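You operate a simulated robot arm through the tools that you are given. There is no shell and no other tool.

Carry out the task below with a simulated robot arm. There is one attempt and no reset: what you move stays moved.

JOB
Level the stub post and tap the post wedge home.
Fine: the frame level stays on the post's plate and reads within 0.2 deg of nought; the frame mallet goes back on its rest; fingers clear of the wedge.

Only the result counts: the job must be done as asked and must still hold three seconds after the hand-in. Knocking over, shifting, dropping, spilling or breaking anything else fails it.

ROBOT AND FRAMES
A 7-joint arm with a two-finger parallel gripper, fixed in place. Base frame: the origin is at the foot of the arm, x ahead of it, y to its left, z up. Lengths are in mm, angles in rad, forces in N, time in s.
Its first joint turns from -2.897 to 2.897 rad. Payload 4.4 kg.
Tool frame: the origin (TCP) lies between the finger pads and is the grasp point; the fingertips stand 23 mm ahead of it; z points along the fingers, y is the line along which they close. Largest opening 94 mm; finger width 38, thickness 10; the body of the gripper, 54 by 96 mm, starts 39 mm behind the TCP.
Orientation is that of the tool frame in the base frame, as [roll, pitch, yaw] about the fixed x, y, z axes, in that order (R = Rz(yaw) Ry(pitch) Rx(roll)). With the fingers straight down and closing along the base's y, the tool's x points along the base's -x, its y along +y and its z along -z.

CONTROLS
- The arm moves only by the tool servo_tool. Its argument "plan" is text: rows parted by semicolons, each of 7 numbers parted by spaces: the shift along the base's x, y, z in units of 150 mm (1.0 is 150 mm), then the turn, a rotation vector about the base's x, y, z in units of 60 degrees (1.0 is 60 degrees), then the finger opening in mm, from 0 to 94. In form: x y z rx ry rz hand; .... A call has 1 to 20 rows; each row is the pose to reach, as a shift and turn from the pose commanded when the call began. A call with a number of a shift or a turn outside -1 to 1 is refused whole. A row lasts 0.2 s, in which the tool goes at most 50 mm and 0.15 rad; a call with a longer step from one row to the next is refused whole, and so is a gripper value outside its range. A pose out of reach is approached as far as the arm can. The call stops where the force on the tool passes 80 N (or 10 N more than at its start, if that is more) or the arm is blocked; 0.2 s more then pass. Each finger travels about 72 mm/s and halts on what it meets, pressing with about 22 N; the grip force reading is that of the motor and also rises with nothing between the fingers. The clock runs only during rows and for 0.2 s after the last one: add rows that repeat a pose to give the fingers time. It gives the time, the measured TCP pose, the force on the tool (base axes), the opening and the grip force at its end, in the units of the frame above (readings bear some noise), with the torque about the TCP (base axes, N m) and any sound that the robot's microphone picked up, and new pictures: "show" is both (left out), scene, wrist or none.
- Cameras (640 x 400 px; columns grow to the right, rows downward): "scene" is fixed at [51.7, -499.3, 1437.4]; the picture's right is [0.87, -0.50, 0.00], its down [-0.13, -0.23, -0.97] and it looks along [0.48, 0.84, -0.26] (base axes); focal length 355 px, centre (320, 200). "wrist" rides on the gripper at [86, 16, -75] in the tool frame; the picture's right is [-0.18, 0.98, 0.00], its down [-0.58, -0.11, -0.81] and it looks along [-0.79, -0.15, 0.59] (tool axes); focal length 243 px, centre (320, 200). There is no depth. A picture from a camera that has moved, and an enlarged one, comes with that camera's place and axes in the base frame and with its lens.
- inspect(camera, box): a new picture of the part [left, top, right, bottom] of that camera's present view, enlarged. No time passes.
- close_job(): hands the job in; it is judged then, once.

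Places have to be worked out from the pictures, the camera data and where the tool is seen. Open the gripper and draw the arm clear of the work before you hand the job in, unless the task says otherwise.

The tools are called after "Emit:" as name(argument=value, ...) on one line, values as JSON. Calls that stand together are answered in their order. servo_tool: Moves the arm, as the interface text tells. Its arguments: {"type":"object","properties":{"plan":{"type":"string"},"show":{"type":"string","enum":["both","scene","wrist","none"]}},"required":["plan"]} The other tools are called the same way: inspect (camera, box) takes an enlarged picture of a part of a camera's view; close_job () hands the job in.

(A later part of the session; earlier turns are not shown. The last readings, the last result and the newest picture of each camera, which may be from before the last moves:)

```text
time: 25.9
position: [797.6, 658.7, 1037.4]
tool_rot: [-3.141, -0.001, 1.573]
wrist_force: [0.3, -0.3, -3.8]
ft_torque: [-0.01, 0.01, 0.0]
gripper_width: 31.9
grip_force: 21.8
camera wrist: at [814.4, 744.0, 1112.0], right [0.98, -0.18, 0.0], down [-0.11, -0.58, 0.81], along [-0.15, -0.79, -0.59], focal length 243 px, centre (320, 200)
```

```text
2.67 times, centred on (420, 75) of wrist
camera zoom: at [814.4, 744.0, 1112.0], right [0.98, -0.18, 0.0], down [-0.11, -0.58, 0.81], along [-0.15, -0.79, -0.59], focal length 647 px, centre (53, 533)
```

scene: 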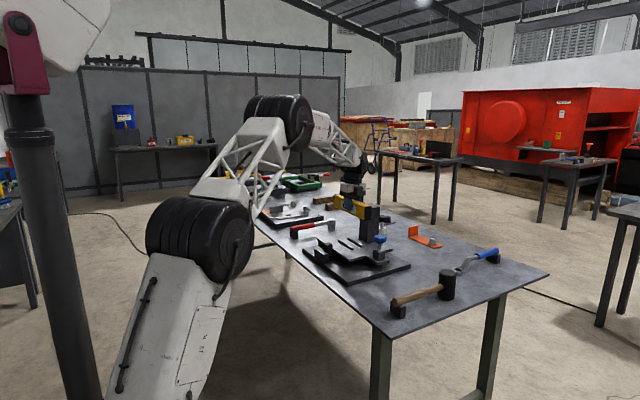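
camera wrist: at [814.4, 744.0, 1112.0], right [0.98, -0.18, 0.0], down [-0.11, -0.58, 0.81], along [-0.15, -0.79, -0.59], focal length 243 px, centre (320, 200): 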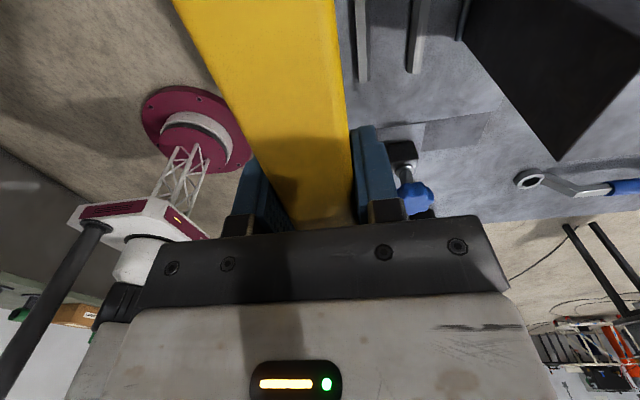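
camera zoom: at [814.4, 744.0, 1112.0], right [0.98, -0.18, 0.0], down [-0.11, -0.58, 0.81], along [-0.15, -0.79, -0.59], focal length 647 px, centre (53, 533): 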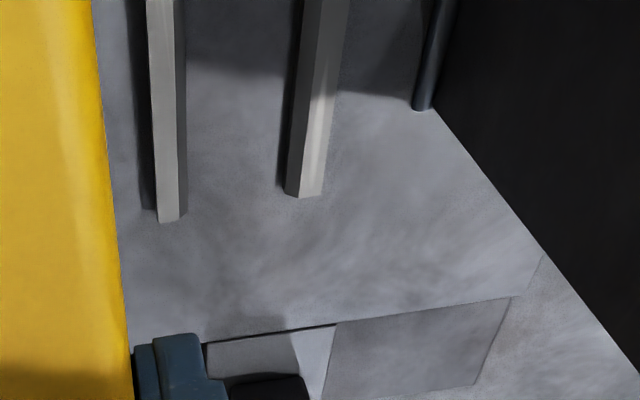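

With settled camera poses the views now agree. The slot centre is x≈862.4, the ridge tops are at z≈871, the plate is at z≈861 and the ridges run y 609–709. I'll move over the slot and descend to about 16 mm above the ridges.

Emit:
servo_tool(plan="0.2 -0.01 0 0 0 0 10; 0.413 -0.019 0 0 0 0 10; 0.413 -0.019 -0.15 0 0 0 10; 0.413 -0.019 -0.35 0 0 0 10; 0.413 -0.019 -0.55 0 0 0 10; 0.413 -0.019 -0.68 0 0 0 10; 0.413 -0.019 -0.68 0 0 0 10", show="both")

Emit:
inspect(camera="scene", box=[300, 180, 420, 280])

```text
time: 27.5
position: [863.4, 653.5, 934.7]
tool_rot: [3.14, 0.001, 1.572]
wrist_force: [-0.2, -0.4, -3.2]
ft_torque: [-0.01, -0.02, 0.01]
gripper_width: 32.0
grip_force: 21.8
camera wrist: at [879.9, 738.7, 1009.3], right [0.98, -0.18, 0.0], down [-0.11, -0.58, 0.81], along [-0.15, -0.79, -0.59], focal length 243 px, centre (320, 200)
```

scene: 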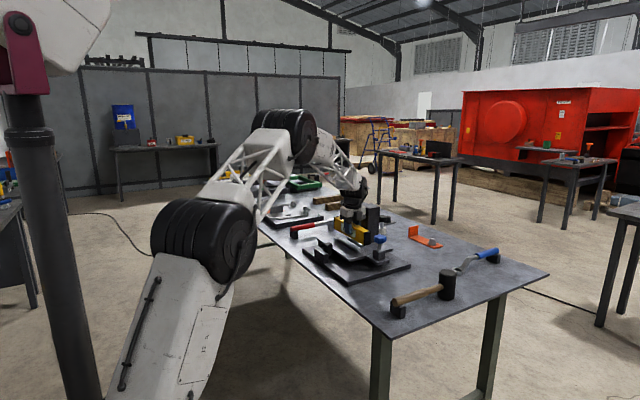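
wrist: 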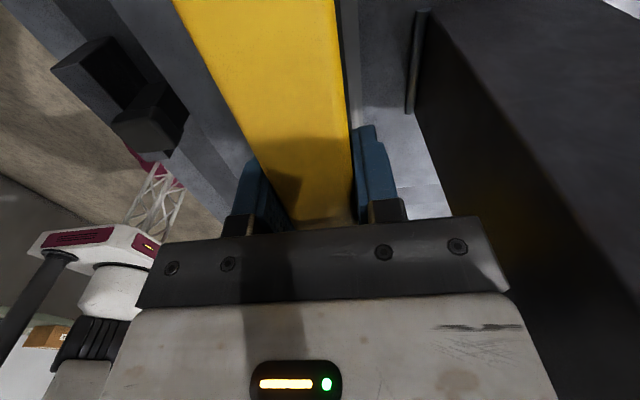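

```text
4.00 times, centred on (360, 230) of scene
camera zoom: at [51.7, -499.3, 1437.4], right [0.87, -0.5, 0.0], down [-0.13, -0.23, -0.97], along [0.48, 0.84, -0.26], focal length 1421 px, centre (160, 80)
```

zoom: 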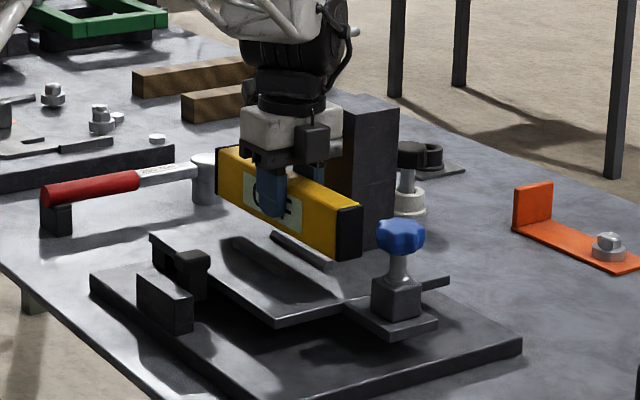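

The level hangs just above the slot with its display facing the scene camera. I'll lower it gently in small steps and watch the force.

Emit:
servo_tool(plan="0 0 -0.03 0 0 0 10; 0 0 -0.06 0 0 0 10; 0 0 -0.09 0 0 0 10; 0 0 -0.09 0 0 0 10", show="none")

Emit:
inspect(camera="scene", box=[310, 200, 400, 270])

```text
time: 28.5
position: [862.0, 655.0, 922.9]
tool_rot: [-3.141, -0.001, 1.572]
wrist_force: [0.5, -0.1, -2.3]
ft_torque: [-0.01, -0.02, 0.01]
gripper_width: 31.9
grip_force: 22.1
```

```text
5.71 times, centred on (355, 235) of scene
camera zoom: at [51.7, -499.3, 1437.4], right [0.87, -0.5, 0.0], down [-0.13, -0.23, -0.97], along [0.48, 0.84, -0.26], focal length 2030 px, centre (120, 0)
```

zoom: 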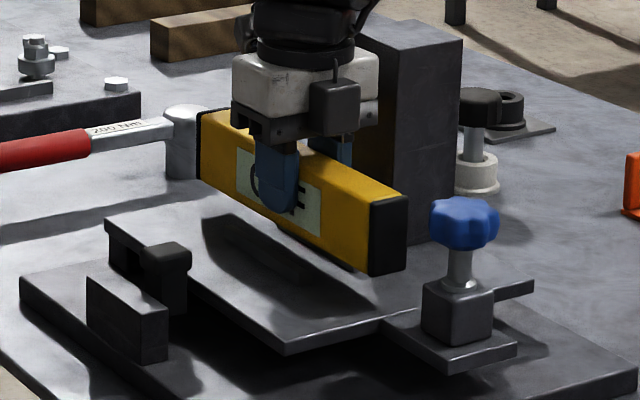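

No contact yet at z 922. I'll continue down in 4–5 mm steps.

Emit:
servo_tool(plan="0 0 -0.02 0 0 0 10; 0 0 -0.035 0 0 0 10; 0 0 -0.035 0 0 0 10", show="none")

Emit:
servo_tool(plan="0 0 -0.01 0 0 0 10; 0 0 -0.02 0 0 0 10; 0 0 -0.02 0 0 0 10", show="scene")

Emit:
inspect(camera="scene", box=[310, 200, 400, 270])

```text
time: 29.3
position: [861.9, 655.7, 917.2]
tool_rot: [-3.141, 0.0, 1.57]
wrist_force: [-0.1, 0.4, -2.3]
ft_torque: [-0.03, 0.0, 0.01]
gripper_width: 31.7
grip_force: 22.0
```

```text
time: 30.1
position: [861.3, 655.6, 915.6]
tool_rot: [-3.14, -0.001, 1.571]
wrist_force: [0.8, -0.3, -3.7]
ft_torque: [0.0, -0.02, -0.01]
gripper_width: 31.9
grip_force: 22.1
```

scene: 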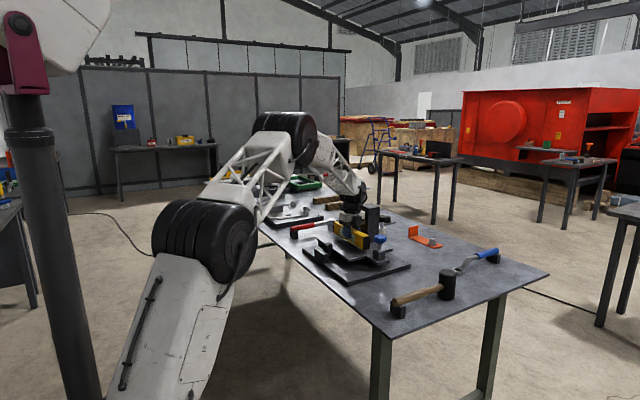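

```text
5.71 times, centred on (355, 235) of scene
camera zoom: at [51.7, -499.3, 1437.4], right [0.87, -0.5, 0.0], down [-0.13, -0.23, -0.97], along [0.48, 0.84, -0.26], focal length 2030 px, centre (120, 0)
```

zoom: 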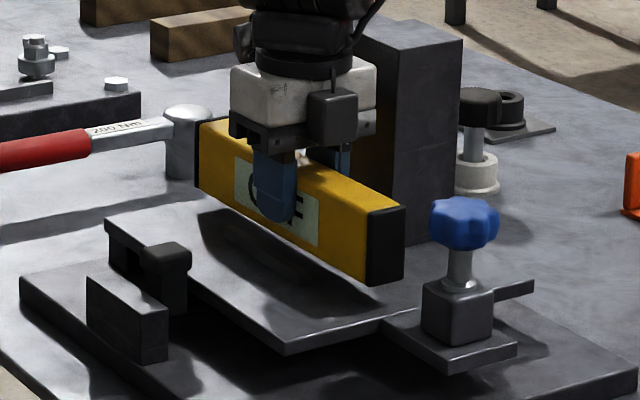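

Still no contact at z≈914. Continuing down.

Emit:
servo_tool(plan="0 0 -0.01 0 0 0 10; 0 0 -0.02 0 0 0 10; 0 0 -0.02 0 0 0 10", show="none")

Emit:
servo_tool(plan="0 0 -0.01 0 0 0 10; 0 0 -0.02 0 0 0 10; 0 0 -0.02 0 0 0 10", show="none")

Emit:
inspect(camera="scene", box=[310, 200, 400, 270])

```text
time: 30.9
position: [861.6, 655.1, 911.5]
tool_rot: [-3.14, -0.001, 1.57]
wrist_force: [0.9, -0.2, -2.7]
ft_torque: [-0.03, 0.0, 0.0]
gripper_width: 31.8
grip_force: 22.0
```

```text
time: 31.7
position: [862.1, 654.5, 906.8]
tool_rot: [-3.14, 0.0, 1.572]
wrist_force: [-0.2, -0.5, -3.1]
ft_torque: [-0.04, 0.0, -0.03]
gripper_width: 31.9
grip_force: 22.4
```

```text
5.71 times, centred on (355, 235) of scene
camera zoom: at [51.7, -499.3, 1437.4], right [0.87, -0.5, 0.0], down [-0.13, -0.23, -0.97], along [0.48, 0.84, -0.26], focal length 2030 px, centre (120, 0)
```

zoom: 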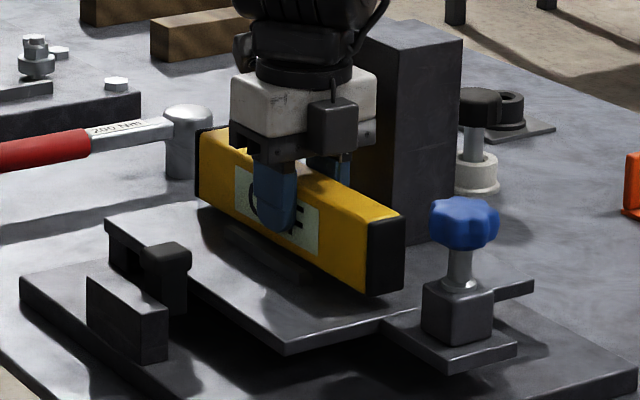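

Close now, but the force still reads free. I'll continue with 2 mm steps.

Emit:
servo_tool(plan="0 0 -0.007 0 0 0 10; 0 0 -0.014 0 0 0 10; 0 0 -0.014 0 0 0 10", show="none")

Emit:
servo_tool(plan="0 0 -0.007 0 0 0 10; 0 0 -0.014 0 0 0 10; 0 0 -0.014 0 0 0 10", show="none")

Emit:
servo_tool(plan="0 0 -0.007 0 0 0 10; 0 0 -0.014 0 0 0 10; 0 0 -0.014 0 0 0 10", show="none")

Emit:
inspect(camera="scene", box=[310, 200, 400, 270])

```text
time: 32.5
position: [863.3, 654.7, 905.3]
tool_rot: [-3.141, -0.001, 1.571]
wrist_force: [0.2, 0.0, -3.2]
ft_torque: [-0.07, 0.02, 0.0]
gripper_width: 32.1
grip_force: 21.7
```

```text
time: 33.3
position: [861.5, 655.4, 902.8]
tool_rot: [-3.141, 0.001, 1.571]
wrist_force: [-0.5, 0.9, -2.6]
ft_torque: [-0.02, -0.02, 0.01]
gripper_width: 32.0
grip_force: 22.2
```

```text
time: 34.1
position: [860.4, 655.1, 901.8]
tool_rot: [3.141, 0.0, 1.571]
wrist_force: [-0.2, 0.7, -2.6]
ft_torque: [0.0, -0.03, -0.02]
gripper_width: 32.1
grip_force: 22.4
```

```text
5.71 times, centred on (355, 235) of scene
camera zoom: at [51.7, -499.3, 1437.4], right [0.87, -0.5, 0.0], down [-0.13, -0.23, -0.97], along [0.48, 0.84, -0.26], focal length 2030 px, centre (120, 0)
```

zoom: 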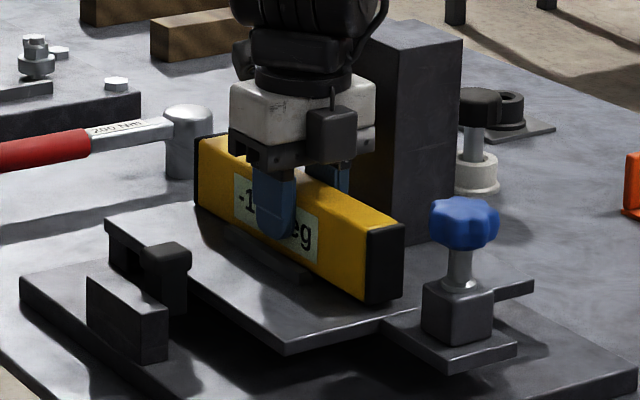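

The display has come on ("-1…eg"), so the level is nearly seated. I'll continue down gently until it touches.

Emit:
servo_tool(plan="0 0 -0.007 0 0 0 10; 0 0 -0.014 0 0 0 10; 0 0 -0.014 0 0 0 10", show="none")

Emit:
servo_tool(plan="0 0 -0.007 0 0 0 10; 0 0 -0.014 0 0 0 10; 0 0 -0.014 0 0 0 10", show="none")

Emit:
inspect(camera="scene", box=[310, 200, 400, 270])

```text
time: 34.9
position: [861.9, 654.6, 899.2]
tool_rot: [3.141, -0.002, 1.571]
wrist_force: [-1.0, -1.7, 4.8]
ft_torque: [0.86, 0.05, 0.14]
gripper_width: 31.7
grip_force: 21.7
```

```text
time: 35.7
position: [862.1, 655.4, 897.2]
tool_rot: [3.14, -0.001, 1.57]
wrist_force: [4.2, -6.2, 16.1]
ft_torque: [-0.53, 0.0, 0.12]
gripper_width: 31.9
grip_force: 21.8
```

```text
5.71 times, centred on (355, 235) of scene
camera zoom: at [51.7, -499.3, 1437.4], right [0.87, -0.5, 0.0], down [-0.13, -0.23, -0.97], along [0.48, 0.84, -0.26], focal length 2030 px, centre (120, 0)
```

zoom: 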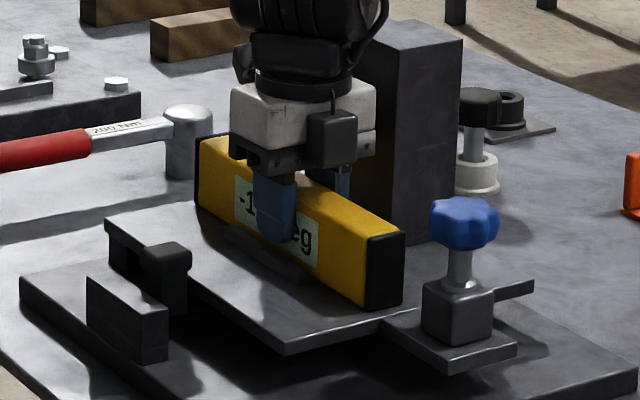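

The level is seated (upward force 16 N). I'll open just enough to release, then rise straight up.

Emit:
servo_tool(plan="0 0 0.005 0 0 0 32; 0 0 0.005 0 0 0 40; 0 0 0.005 0 0 0 42; 0 0 0.005 0 0 0 42", show="scene")

Emit:
inspect(camera="scene", box=[310, 200, 400, 270])

```text
time: 36.7
position: [861.9, 655.0, 897.3]
tool_rot: [3.14, 0.002, 1.572]
wrist_force: [0.1, -0.2, 0.0]
ft_torque: [-0.02, 0.02, 0.0]
gripper_width: 41.9
grip_force: 0.1
```

scene: 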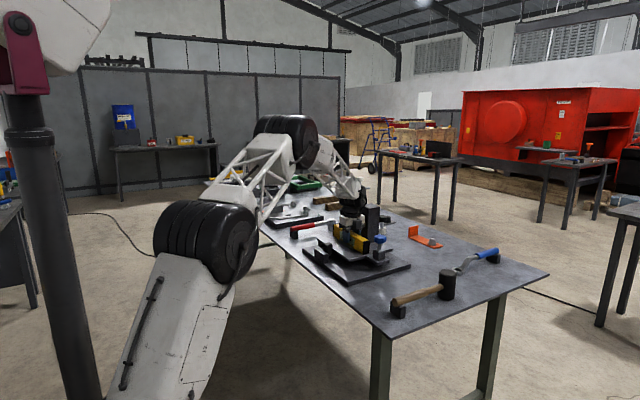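

```text
5.71 times, centred on (355, 235) of scene
camera zoom: at [51.7, -499.3, 1437.4], right [0.87, -0.5, 0.0], down [-0.13, -0.23, -0.97], along [0.48, 0.84, -0.26], focal length 2030 px, centre (120, 0)
```

zoom: 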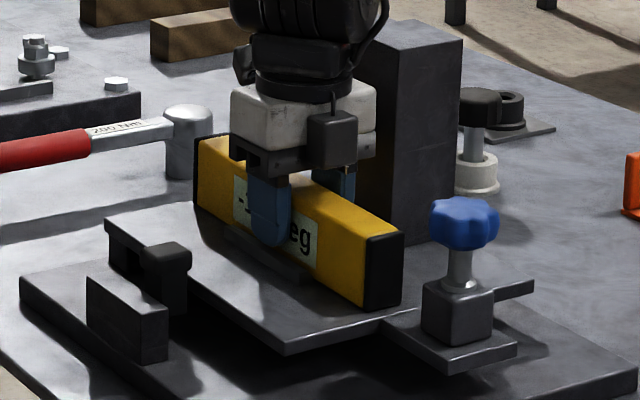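

The level is released and no force remains. I'll rise clear, slowly at first.

Emit:
servo_tool(plan="0 0 0.03 0 0 0 42; 0 0 0.1 0 0 0 42; 0 0 0.25 0 0 0 42; 0 0 0.5 0 0 0 42; 0 0 0.8 0 0 0 42; 0 0 1 0 0 0 42; 0 0 1 0 0 0 42", show="both")

Emit:
inspect(camera="scene", box=[310, 200, 400, 270])

Emit:
inspect(camera="scene", box=[335, 215, 375, 255])

```text
time: 38.3
position: [859.0, 654.7, 1045.9]
tool_rot: [3.141, -0.001, 1.571]
wrist_force: [0.2, -0.9, 0.0]
ft_torque: [0.03, 0.01, -0.01]
gripper_width: 41.8
grip_force: 0.0
camera wrist: at [875.8, 740.3, 1120.7], right [0.98, -0.18, 0.0], down [-0.11, -0.58, 0.81], along [-0.15, -0.79, -0.59], focal length 243 px, centre (320, 200)
```

scene: 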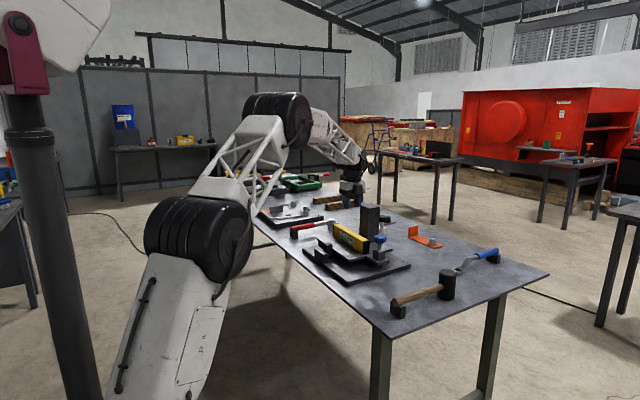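
wrist: 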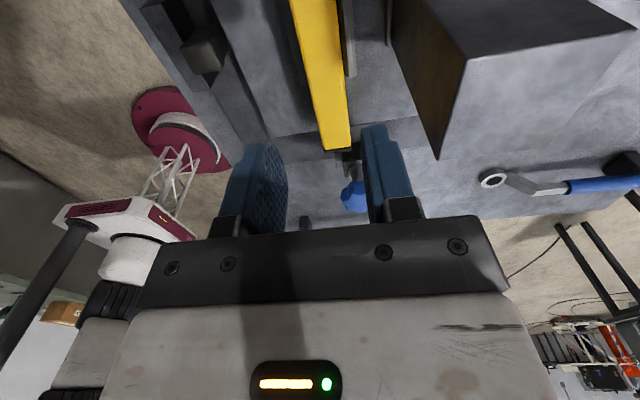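

```text
5.71 times, centred on (355, 235) of scene
camera zoom: at [51.7, -499.3, 1437.4], right [0.87, -0.5, 0.0], down [-0.13, -0.23, -0.97], along [0.48, 0.84, -0.26], focal length 2030 px, centre (120, 0)
```

zoom: 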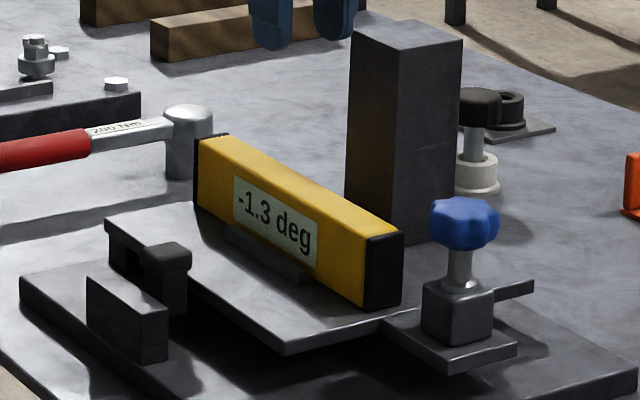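

```text
10.00 times, centred on (355, 235) of scene
camera zoom: at [51.7, -499.3, 1437.4], right [0.87, -0.5, 0.0], down [-0.13, -0.23, -0.97], along [0.48, 0.84, -0.26], focal length 3553 px, centre (-30, -150)
```

zoom: 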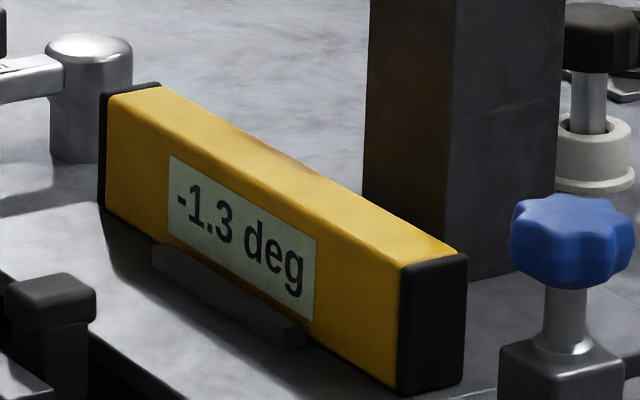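

The level is seated and reads -1.3°. Next I'll move above the blue jack knob, near (873, 495, 944), and look at it before gripping.

Emit:
servo_tool(plan="0.02 -0.25 0 0 0 0 60; 0.04 -0.5 0 0 0 0 70; 0.06 -0.75 0 0 0 0 70; 0.07 -1 0 0 0 0 70; 0.07 -1 0 0 0 0 70", show="both")

Emit:
inspect(camera="wrist", box=[220, 0, 460, 150])

```text
time: 39.5
position: [871.3, 504.3, 1048.7]
tool_rot: [3.141, 0.0, 1.571]
wrist_force: [0.1, 0.8, 0.1]
ft_torque: [0.02, 0.02, -0.01]
gripper_width: 70.1
grip_force: 0.2
camera wrist: at [887.1, 590.1, 1123.9], right [0.98, -0.18, 0.0], down [-0.11, -0.58, 0.81], along [-0.15, -0.79, -0.59], focal length 243 px, centre (320, 200)
```

scene: 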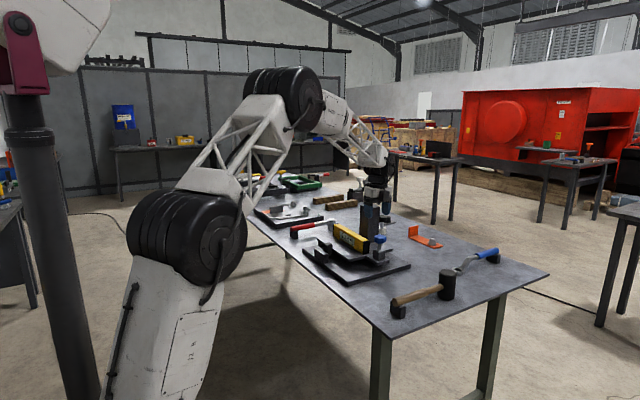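
wrist: 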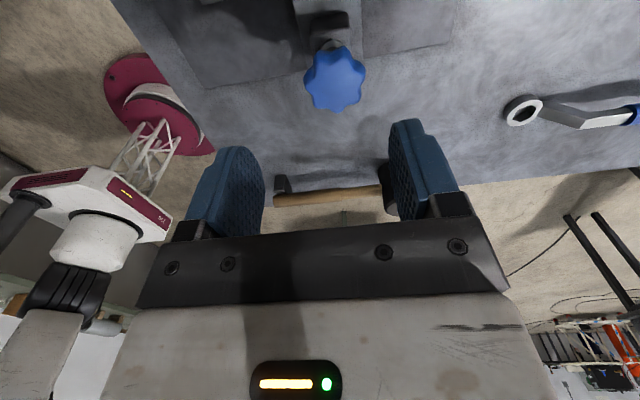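

```text
2.67 times, centred on (340, 75) of wrist
camera zoom: at [887.1, 590.1, 1123.9], right [0.98, -0.18, 0.0], down [-0.11, -0.58, 0.81], along [-0.15, -0.79, -0.59], focal length 647 px, centre (267, 533)
```

zoom: 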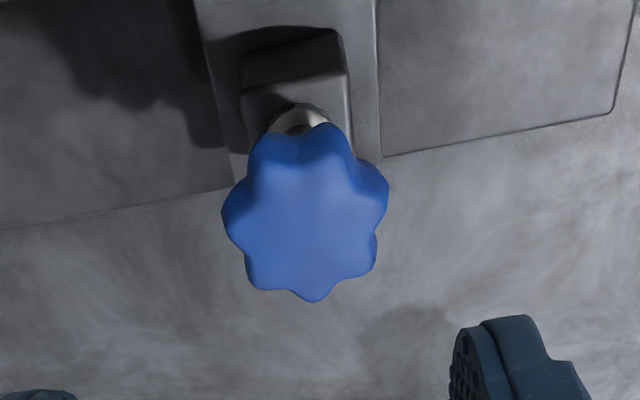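

The 7-lobed knob, about 46 mm across, is centred near (882, 493, 940). I'll centre over it and descend with the fingers at 70 mm.

Emit:
servo_tool(plan="0.061 -0.073 0 0 0 0 70; 0.061 -0.073 -0.2 0 0 0 70; 0.061 -0.073 -0.4 0 0 0 70; 0.061 -0.073 -0.4 0 0 0 70", show="both")

Emit:
inspect(camera="scene", box=[330, 180, 430, 280])

```text
time: 40.5
position: [878.9, 492.7, 987.3]
tool_rot: [-3.14, -0.002, 1.57]
wrist_force: [0.1, 0.4, -0.1]
ft_torque: [-0.01, -0.04, -0.01]
gripper_width: 69.9
grip_force: 0.0
camera wrist: at [895.3, 578.2, 1061.0], right [0.98, -0.18, 0.0], down [-0.11, -0.58, 0.81], along [-0.15, -0.79, -0.59], focal length 243 px, centre (320, 200)
```

scene: 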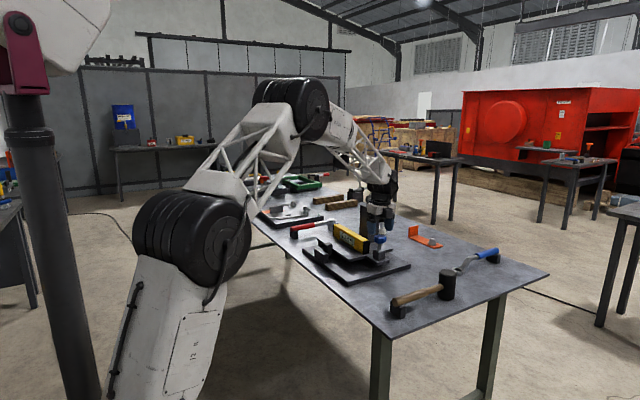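
wrist: 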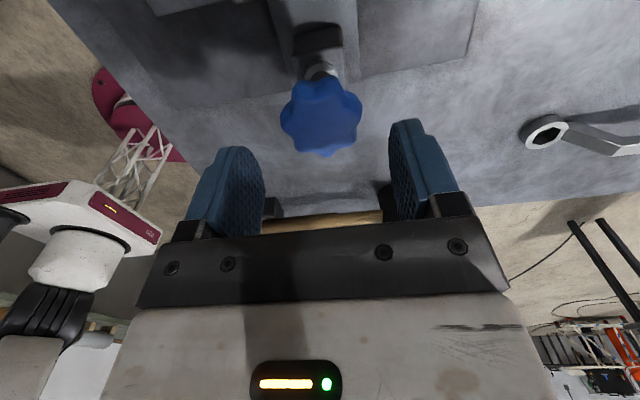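

```text
4.00 times, centred on (380, 230) of scene
camera zoom: at [51.7, -499.3, 1437.4], right [0.87, -0.5, 0.0], down [-0.13, -0.23, -0.97], along [0.48, 0.84, -0.26], focal length 1421 px, centre (80, 80)
```

zoom: 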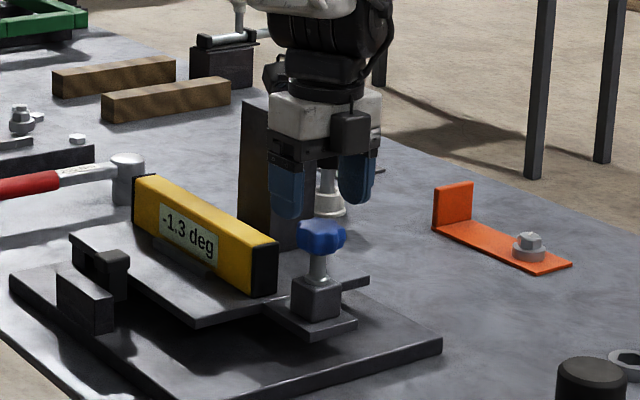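

Re-measurement gives the knob at (882.7, 493, 939), directly below. I'll descend to z≈942.

Emit:
servo_tool(plan="0.004 0 -0.15 0 0 0 70; 0.004 0 -0.25 0 0 0 70; 0.004 0 -0.305 0 0 0 70; 0.004 0 -0.305 0 0 0 70", show="wrist")

Emit:
inspect(camera="scene", box=[330, 200, 410, 280])

```text
time: 41.5
position: [879.5, 493.0, 941.7]
tool_rot: [3.141, 0.002, 1.57]
wrist_force: [0.4, 1.5, -0.2]
ft_torque: [-0.01, 0.01, -0.02]
gripper_width: 69.9
grip_force: 0.1
camera wrist: at [896.3, 578.1, 1016.2], right [0.98, -0.18, 0.0], down [-0.11, -0.58, 0.81], along [-0.15, -0.79, -0.59], focal length 243 px, centre (320, 200)
```

wrist: 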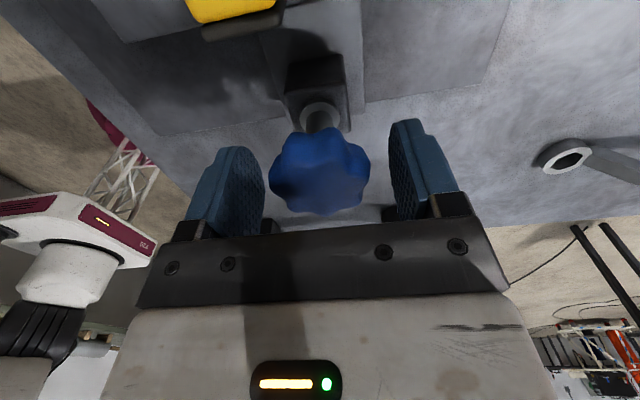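

```text
5.00 times, centred on (370, 240) of scene
camera zoom: at [51.7, -499.3, 1437.4], right [0.87, -0.5, 0.0], down [-0.13, -0.23, -0.97], along [0.48, 0.84, -0.26], focal length 1777 px, centre (70, 0)
```

zoom: 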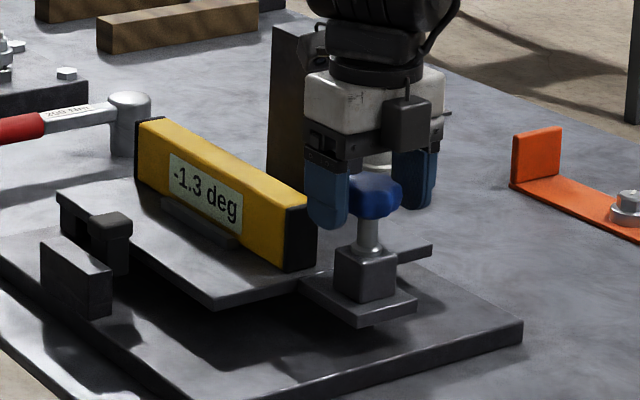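

The knob sits between the pads at the right height. I'll close on it.

Emit:
servo_tool(plan="0 0 0 0 0 0 50; 0 0 0 0 0 0 30; 0 0 0 0 0 0 30; 0 0 0 0 0 0 30", show="wrist")

Emit:
inspect(camera="scene", box=[330, 200, 410, 280])

```text
time: 42.5
position: [879.3, 492.7, 941.5]
tool_rot: [3.141, 0.0, 1.571]
wrist_force: [0.1, 1.5, -1.4]
ft_torque: [0.1, -0.43, -0.09]
gripper_width: 45.3
grip_force: 45.0
camera wrist: at [896.3, 578.2, 1016.2], right [0.98, -0.18, 0.0], down [-0.11, -0.58, 0.81], along [-0.15, -0.79, -0.59], focal length 243 px, centre (320, 200)
```

wrist: 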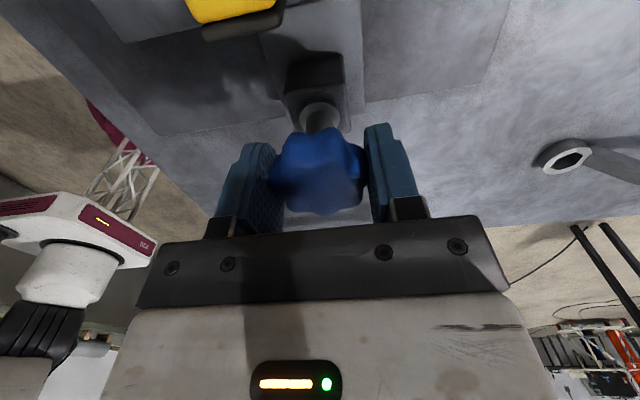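

```text
5.00 times, centred on (370, 240) of scene
camera zoom: at [51.7, -499.3, 1437.4], right [0.87, -0.5, 0.0], down [-0.13, -0.23, -0.97], along [0.48, 0.84, -0.26], focal length 1777 px, centre (70, 0)
```

zoom: 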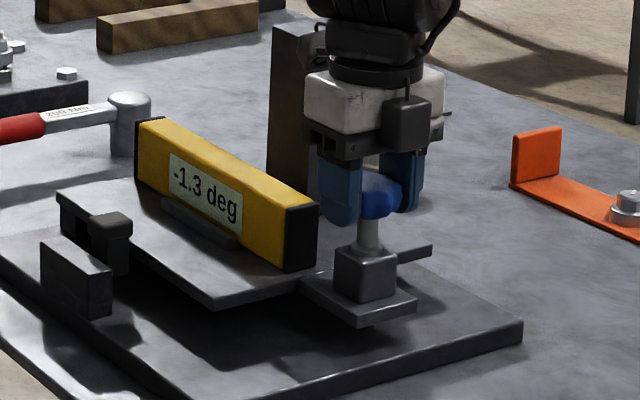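

The knob is gripped at 45.3 mm. I'll turn it 30° clockwise as seen from above and read the level.

Emit:
servo_tool(plan="0 0 0 0 0 -0.13 30; 0 0 0 0 0 -0.26 30; 0 0 0 0 0 -0.39 30; 0 0 0 0 0 -0.5 30; 0 0 0 0 0 -0.5 30", show="wrist")

Emit:
inspect(camera="scene", box=[330, 200, 410, 280])

```text
time: 43.7
position: [881.0, 494.3, 941.0]
tool_rot: [-3.14, 0.001, 1.046]
wrist_force: [-41.5, -11.0, -17.1]
ft_torque: [-0.12, 0.72, 0.05]
gripper_width: 45.5
grip_force: 45.0
camera wrist: at [938.5, 559.5, 1014.5], right [0.76, -0.65, 0.0], down [-0.38, -0.45, 0.81], along [-0.53, -0.61, -0.59], focal length 243 px, centre (320, 200)
```

wrist: 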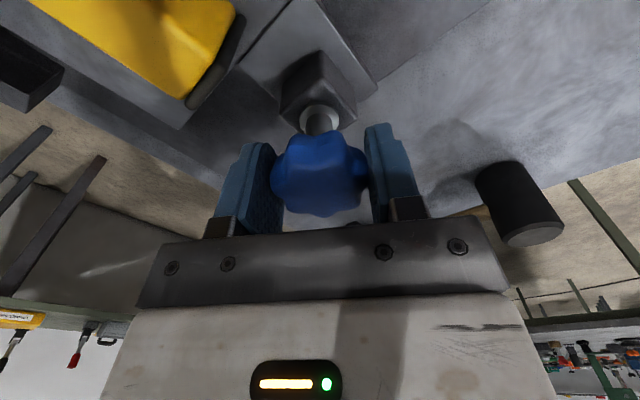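

```text
5.00 times, centred on (370, 240) of scene
camera zoom: at [51.7, -499.3, 1437.4], right [0.87, -0.5, 0.0], down [-0.13, -0.23, -0.97], along [0.48, 0.84, -0.26], focal length 1777 px, centre (70, 0)
```

zoom: 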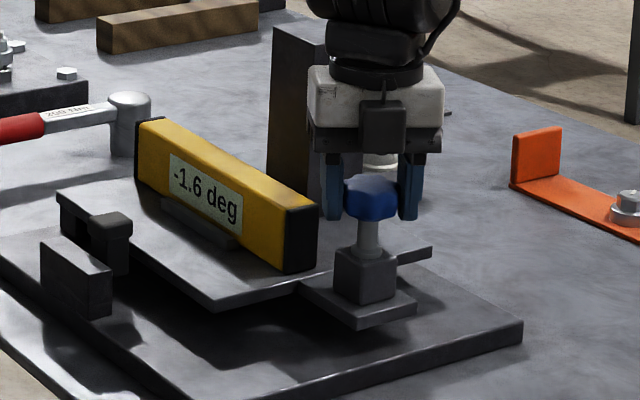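

Turning clockwise went the wrong way: -1.3 to -1.6 over 30°, about 0.01° per degree. I need about 160° counter-clockwise. The sideways force shows the grip is a little off-axis, so I'll turn back 30°, release, recentre slightly and regrip.

Emit:
servo_tool(plan="-0.005 0 0 0 0 0 30; -0.005 0 0 0 0 0 30", show="none")

```text
time: 44.3
position: [880.5, 493.7, 939.6]
tool_rot: [-3.14, 0.002, 1.047]
wrist_force: [-25.5, -0.9, -37.1]
ft_torque: [0.22, 0.53, 0.02]
gripper_width: 45.4
grip_force: 44.9
```

Stiffness is about 21 N/mm, so the knob axis lies about 4 mm further along +y than my tool centre. The knob also moves in z with the plate. I'll turn back to the starting angle, open, and regrip 4 mm further in +y.

Emit:
servo_tool(plan="0.003 0 0 0 0 0.13 30; 0.005 0 0 0 0 0.26 30; 0.005 0 0 0 0 0.39 30; 0.005 0 0 0 0 0.5 30; 0.005 0 0 0 0 0.5 30", show="none")

Emit:
servo_tool(plan="0 0 0 0 0 0 52; 0 0 0 0 0 0 66; 0 0.027 0 0 0 0 66; 0 0.027 0 0 0 0 66", show="wrist")

Emit:
inspect(camera="scene", box=[330, 200, 410, 280])

```text
time: 45.2
position: [880.2, 495.2, 943.7]
tool_rot: [-3.139, 0.002, 1.516]
wrist_force: [-14.3, 3.4, 2.2]
ft_torque: [0.32, 0.01, -0.1]
gripper_width: 45.4
grip_force: 45.0
stopped in row 4: the force on the tool passed its limit at 82 N (the readings are from after the stop); the commanded pose is now the measured one
```

```text
time: 46.2
position: [879.7, 497.5, 942.0]
tool_rot: [-3.14, 0.001, 1.517]
wrist_force: [-0.2, 0.0, -0.6]
ft_torque: [-0.01, 0.01, -0.03]
gripper_width: 65.8
grip_force: 0.0
camera wrist: at [901.6, 582.4, 1015.9], right [0.97, -0.24, 0.0], down [-0.14, -0.57, 0.81], along [-0.19, -0.78, -0.59], focal length 243 px, centre (320, 200)
```

wrist: 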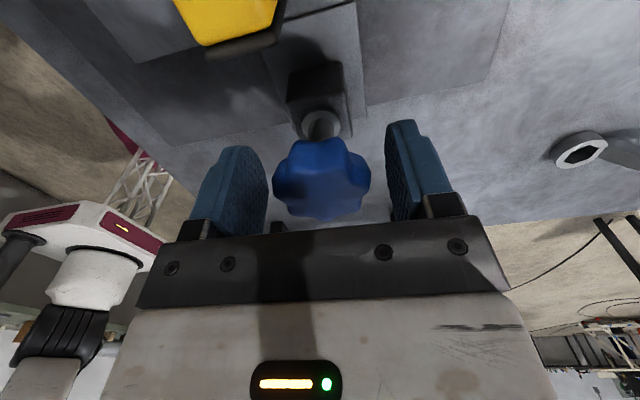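

```text
5.00 times, centred on (370, 240) of scene
camera zoom: at [51.7, -499.3, 1437.4], right [0.87, -0.5, 0.0], down [-0.13, -0.23, -0.97], along [0.48, 0.84, -0.26], focal length 1777 px, centre (70, 0)
```

zoom: 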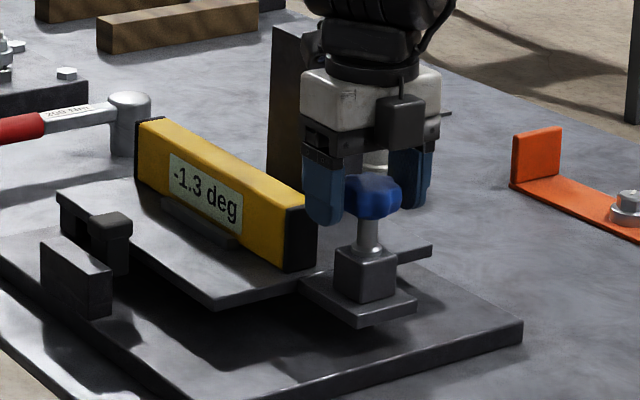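

Back at -1.3° and recentred on the knob. I'll regrip and turn counter-clockwise 45°, raising slightly to follow the knob.

Emit:
servo_tool(plan="0 0 0 0 0 0 45; 0 0 0 0 0 0 30; 0 0 0 0 0 0 30; 0 0 0 0 0 0 30", show="none")

Emit:
servo_tool(plan="0 0 0.0026 0 0 0.13 30; 0 0 0.0052 0 0 0.26 30; 0 0 0.0052 0 0 0.26 30", show="none")

Emit:
inspect(camera="scene", box=[330, 200, 410, 280])

```text
time: 47.2
position: [880.3, 498.1, 941.1]
tool_rot: [-3.14, 0.0, 1.517]
wrist_force: [-3.9, -0.9, 0.5]
ft_torque: [-0.15, -0.36, -0.1]
gripper_width: 45.4
grip_force: 45.1
```

```text
time: 48.0
position: [879.2, 498.3, 941.9]
tool_rot: [-3.137, -0.001, 1.791]
wrist_force: [-56.5, 0.6, 10.8]
ft_torque: [-0.28, -0.02, -0.39]
gripper_width: 45.5
grip_force: 45.0
```

```text
5.00 times, centred on (370, 240) of scene
camera zoom: at [51.7, -499.3, 1437.4], right [0.87, -0.5, 0.0], down [-0.13, -0.23, -0.97], along [0.48, 0.84, -0.26], focal length 1777 px, centre (70, 0)
```

zoom: 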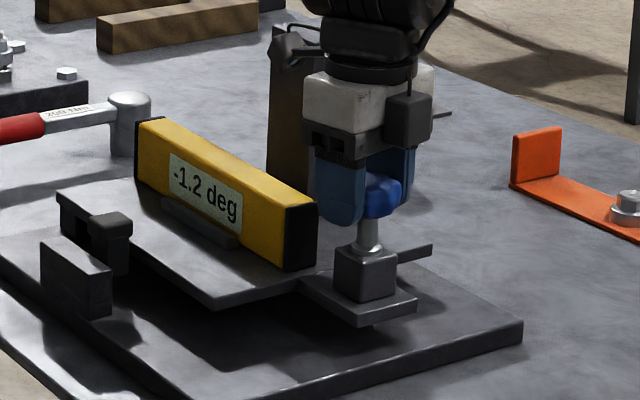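

The reading rose to -1.2°, so the direction is right, but a sideways force is building up. I'll open to relieve it and check how the knob sits between the pads.

Emit:
servo_tool(plan="0 0 0 0 0 0 55; 0 0 0 0 0 0 64; 0 0 0 0 0 0 64", show="wrist")

Emit:
inspect(camera="wrist", box=[190, 90, 450, 250])

Emit:
inspect(camera="scene", box=[350, 210, 400, 260])

```text
time: 48.9
position: [880.5, 496.4, 942.5]
tool_rot: [-3.138, -0.002, 1.789]
wrist_force: [-0.5, 1.1, 0.3]
ft_torque: [-0.02, 0.06, 0.0]
gripper_width: 64.0
grip_force: 0.0
camera wrist: at [878.3, 584.3, 1016.6], right [1.0, 0.03, 0.0], down [0.02, -0.59, 0.81], along [0.02, -0.81, -0.59], focal length 243 px, centre (320, 200)
```

wrist: 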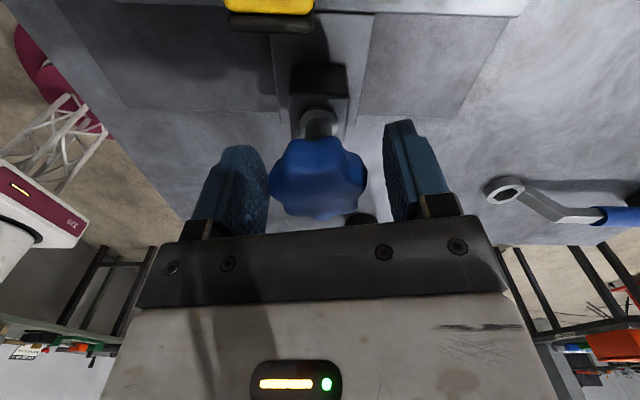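

```text
2.46 times, centred on (320, 170) of wrist
camera zoom: at [878.3, 584.3, 1016.6], right [1.0, 0.03, 0.0], down [0.02, -0.59, 0.81], along [0.02, -0.81, -0.59], focal length 597 px, centre (320, 274)
```

zoom: 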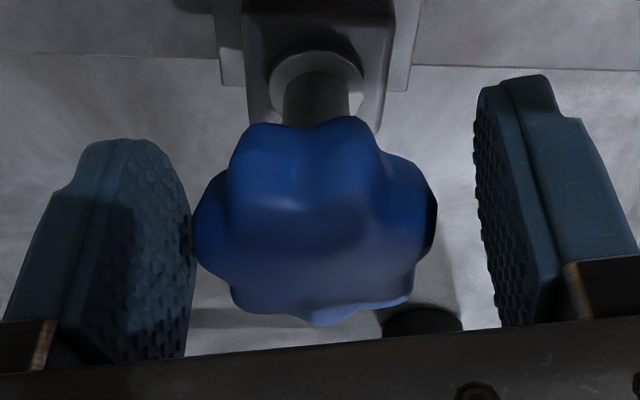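

```text
8.00 times, centred on (375, 235) of scene
camera zoom: at [51.7, -499.3, 1437.4], right [0.87, -0.5, 0.0], down [-0.13, -0.23, -0.97], along [0.48, 0.84, -0.26], focal length 2843 px, centre (-120, -80)
```

zoom: 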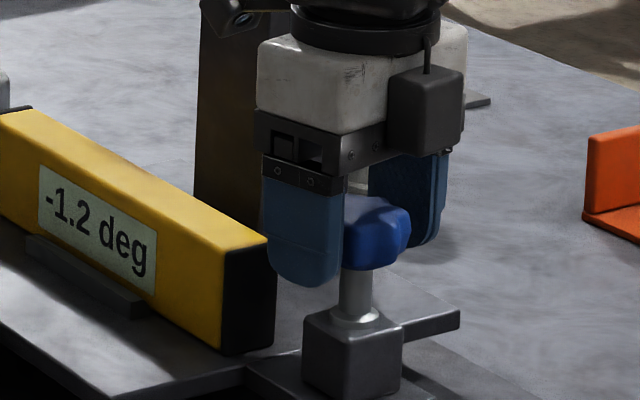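

The knob sits about 1.5–2 mm toward -x of my tool centre. I'll shift to centre it, regrip and turn another 15° counter-clockwise while watching the force.

Emit:
servo_tool(plan="-0.012 0.005 0 0 0 0 64; -0.012 0.005 0 0 0 0 45; -0.012 0.005 0 0 0 0 30; -0.012 0.005 0 0 0 0 30", show="none")

Emit:
servo_tool(plan="0 0 0.0026 0 0 0.1 30; 0 0 0.0026 0 0 0.1 30", show="none")

Emit:
servo_tool(plan="0 0 0.0026 0 0 0.1 30; 0 0 0.0026 0 0 0.1 30", show="none")

Emit:
inspect(camera="scene", box=[350, 210, 400, 260])

```text
time: 49.9
position: [880.0, 498.2, 942.3]
tool_rot: [-3.141, 0.0, 1.79]
wrist_force: [-3.6, -3.3, -1.0]
ft_torque: [0.1, -0.58, -0.1]
gripper_width: 45.4
grip_force: 44.9
```

```text
time: 50.5
position: [877.6, 498.8, 942.8]
tool_rot: [-3.138, 0.002, 1.892]
wrist_force: [-32.5, -17.2, 3.3]
ft_torque: [-0.53, -0.48, -0.26]
gripper_width: 45.5
grip_force: 45.1
```

```text
time: 51.0
position: [877.4, 496.6, 943.8]
tool_rot: [-3.137, 0.0, 1.997]
wrist_force: [-63.3, -33.7, 8.7]
ft_torque: [-0.45, -0.1, -0.47]
gripper_width: 45.3
grip_force: 44.6
```

```text
8.00 times, centred on (375, 235) of scene
camera zoom: at [51.7, -499.3, 1437.4], right [0.87, -0.5, 0.0], down [-0.13, -0.23, -0.97], along [0.48, 0.84, -0.26], focal length 2843 px, centre (-120, -80)
```

zoom: 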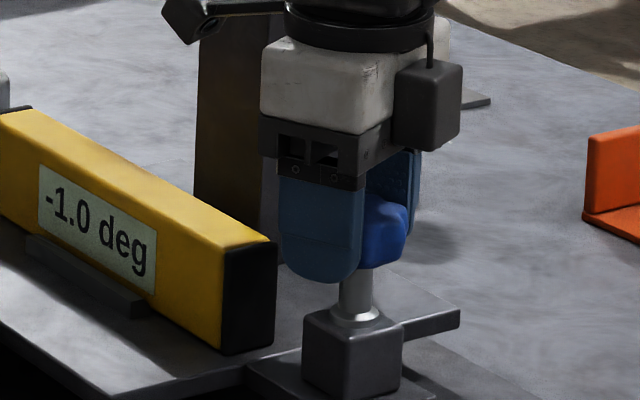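

The force and torque both indicate the knob axis is about 7–8 mm to the -y side of my tool centre and about 6 mm lower than assumed. I'll open, shift accordingly and check the view.

Emit:
servo_tool(plan="0 0 0 0 0 0 55; 0 0 0 0 0 0 66; 0.004 -0.027 0 0 0 0 66; 0.008 -0.054 -0.015 0 0 0 66; 0.008 -0.054 -0.033 0 0 0 66; 0.008 -0.054 -0.033 0 0 0 66", show="wrist")

Emit:
inspect(camera="wrist", box=[190, 90, 450, 250])

Emit:
inspect(camera="scene", box=[350, 210, 400, 260])

```text
time: 52.5
position: [880.5, 490.7, 937.3]
tool_rot: [-3.138, 0.0, 1.999]
wrist_force: [0.4, 0.0, 0.8]
ft_torque: [0.0, 0.0, 0.0]
gripper_width: 66.0
grip_force: 0.1
camera wrist: at [858.8, 575.0, 1011.8], right [0.97, 0.24, 0.0], down [0.14, -0.57, 0.81], along [0.19, -0.78, -0.59], focal length 243 px, centre (320, 200)
```

wrist: 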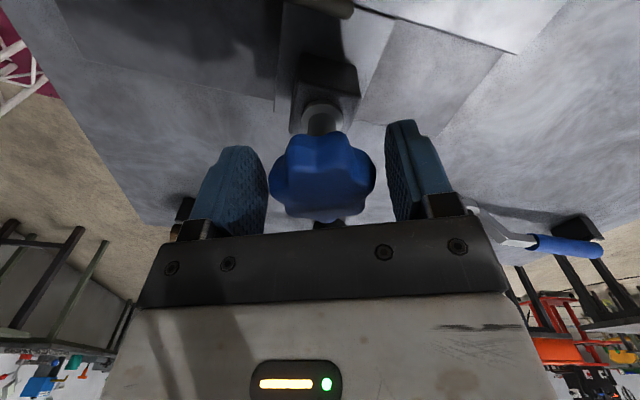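

```text
2.46 times, centred on (320, 170) of wrist
camera zoom: at [858.8, 575.0, 1011.8], right [0.97, 0.24, 0.0], down [0.14, -0.57, 0.81], along [0.19, -0.78, -0.59], focal length 597 px, centre (320, 274)
```

zoom: 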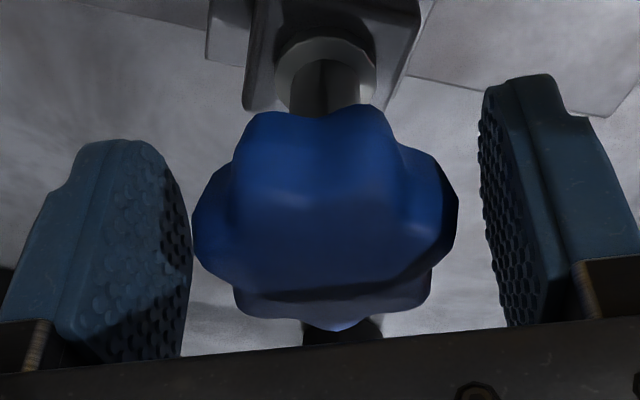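

```text
8.00 times, centred on (375, 235) of scene
camera zoom: at [51.7, -499.3, 1437.4], right [0.87, -0.5, 0.0], down [-0.13, -0.23, -0.97], along [0.48, 0.84, -0.26], focal length 2843 px, centre (-120, -80)
```

zoom: 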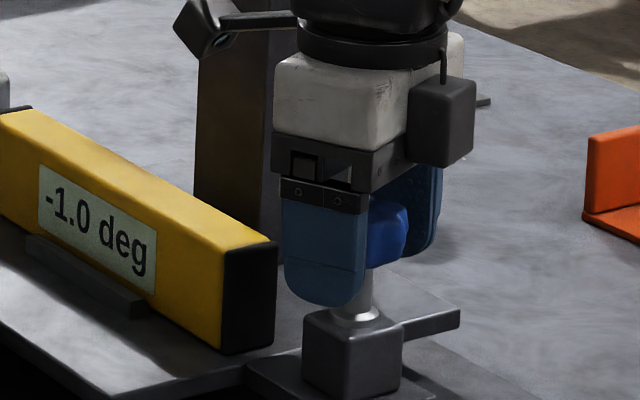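

Re-analysing the three trials together gives a consistent knob axis at y≈493.8 in measured coordinates, so I overshot. I'll shift +3.3 mm in y, regrip at this height and turn a little while watching the force.

Emit:
servo_tool(plan="0.003 0.022 0 0 0 0 66; 0.003 0.022 0 0 0 0 45; 0.003 0.022 0 0 0 0 30; 0.003 0.022 0 0 0 0 30", show="none")

Emit:
servo_tool(plan="0 0 0.002 0 0 0.1 30; 0 0 0.003 0 0 0.15 30; 0 0 0.003 0 0 0.15 30", show="none")

Emit:
inspect(camera="scene", box=[350, 210, 400, 260])

```text
time: 53.5
position: [879.3, 493.3, 937.3]
tool_rot: [-3.138, 0.0, 1.998]
wrist_force: [-17.1, -12.2, 5.0]
ft_torque: [0.29, -0.58, -0.06]
gripper_width: 45.6
grip_force: 45.3
```

```text
time: 54.2
position: [879.5, 492.8, 937.5]
tool_rot: [-3.138, 0.002, 2.155]
wrist_force: [-31.4, -15.9, -2.3]
ft_torque: [-0.03, -0.98, -0.03]
gripper_width: 45.6
grip_force: 44.9
```

```text
8.00 times, centred on (375, 235) of scene
camera zoom: at [51.7, -499.3, 1437.4], right [0.87, -0.5, 0.0], down [-0.13, -0.23, -0.97], along [0.48, 0.84, -0.26], focal length 2843 px, centre (-120, -80)
```

zoom: 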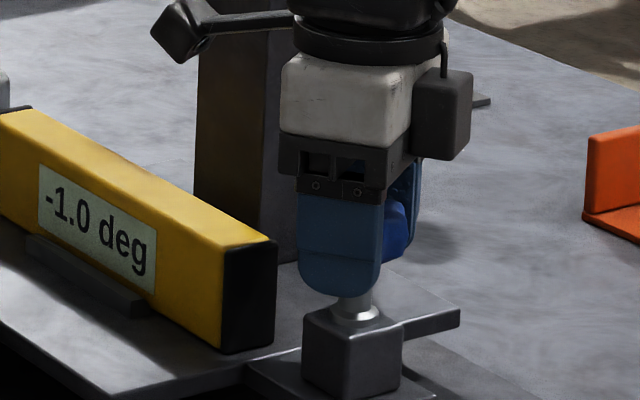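

Much better: only about 15 N of growth over 9°. One more small recentre by release, shift and regrip, then a longer turn.

Emit:
servo_tool(plan="0 0 0 0 0 0 55; 0 0 0 0 0 0 60; 0.001 -0.01 0 0 0 0 60; 0.001 -0.01 0 0 0 0 45; 0.001 -0.01 0 0 0 0 30; 0.001 -0.01 0 0 0 0 30; 0.001 -0.01 0 0 0 0 30", show="none")

Emit:
servo_tool(plan="0 0 0.0025 0 0 0.125 30; 0 0 0.005 0 0 0.25 30; 0 0 0.005 0 0 0.25 30", show="none")

Emit:
inspect(camera="scene", box=[350, 210, 400, 260])

```text
time: 55.9
position: [880.8, 492.3, 940.1]
tool_rot: [-3.14, 0.0, 2.155]
wrist_force: [-15.0, -5.1, 3.6]
ft_torque: [0.36, -0.44, -0.04]
gripper_width: 45.4
grip_force: 44.9
```

```text
time: 56.6
position: [881.0, 492.5, 939.8]
tool_rot: [-3.138, 0.001, 2.417]
wrist_force: [18.4, 11.6, -8.6]
ft_torque: [0.33, -1.08, -0.04]
gripper_width: 45.4
grip_force: 44.6
```

```text
8.00 times, centred on (375, 235) of scene
camera zoom: at [51.7, -499.3, 1437.4], right [0.87, -0.5, 0.0], down [-0.13, -0.23, -0.97], along [0.48, 0.84, -0.26], focal length 2843 px, centre (-120, -80)
```

zoom: 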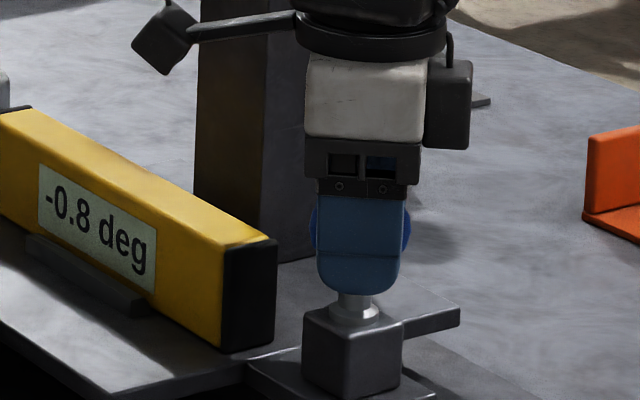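

Now -0.8° with modest forces. I'll continue 20° counter-clockwise.

Emit:
servo_tool(plan="0 0 0.001 0 0 0.14 30; 0 0 0.002 0 0 0.28 30; 0 0 0.003 0 0 0.333 30; 0 0 0.003 0 0 0.333 30", show="none")

Emit:
inspect(camera="scene", box=[350, 210, 400, 260])

```text
time: 57.6
position: [882.0, 493.7, 940.7]
tool_rot: [3.141, 0.001, 2.767]
wrist_force: [33.2, 46.0, 1.9]
ft_torque: [0.8, -0.64, -0.12]
gripper_width: 45.6
grip_force: 45.0
```

```text
8.00 times, centred on (375, 235) of scene
camera zoom: at [51.7, -499.3, 1437.4], right [0.87, -0.5, 0.0], down [-0.13, -0.23, -0.97], along [0.48, 0.84, -0.26], focal length 2843 px, centre (-120, -80)
```

zoom: 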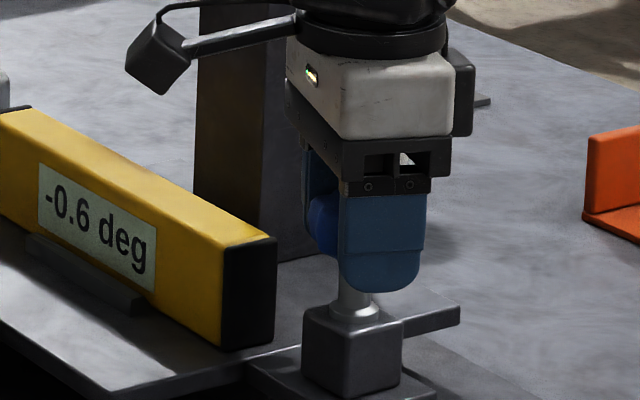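

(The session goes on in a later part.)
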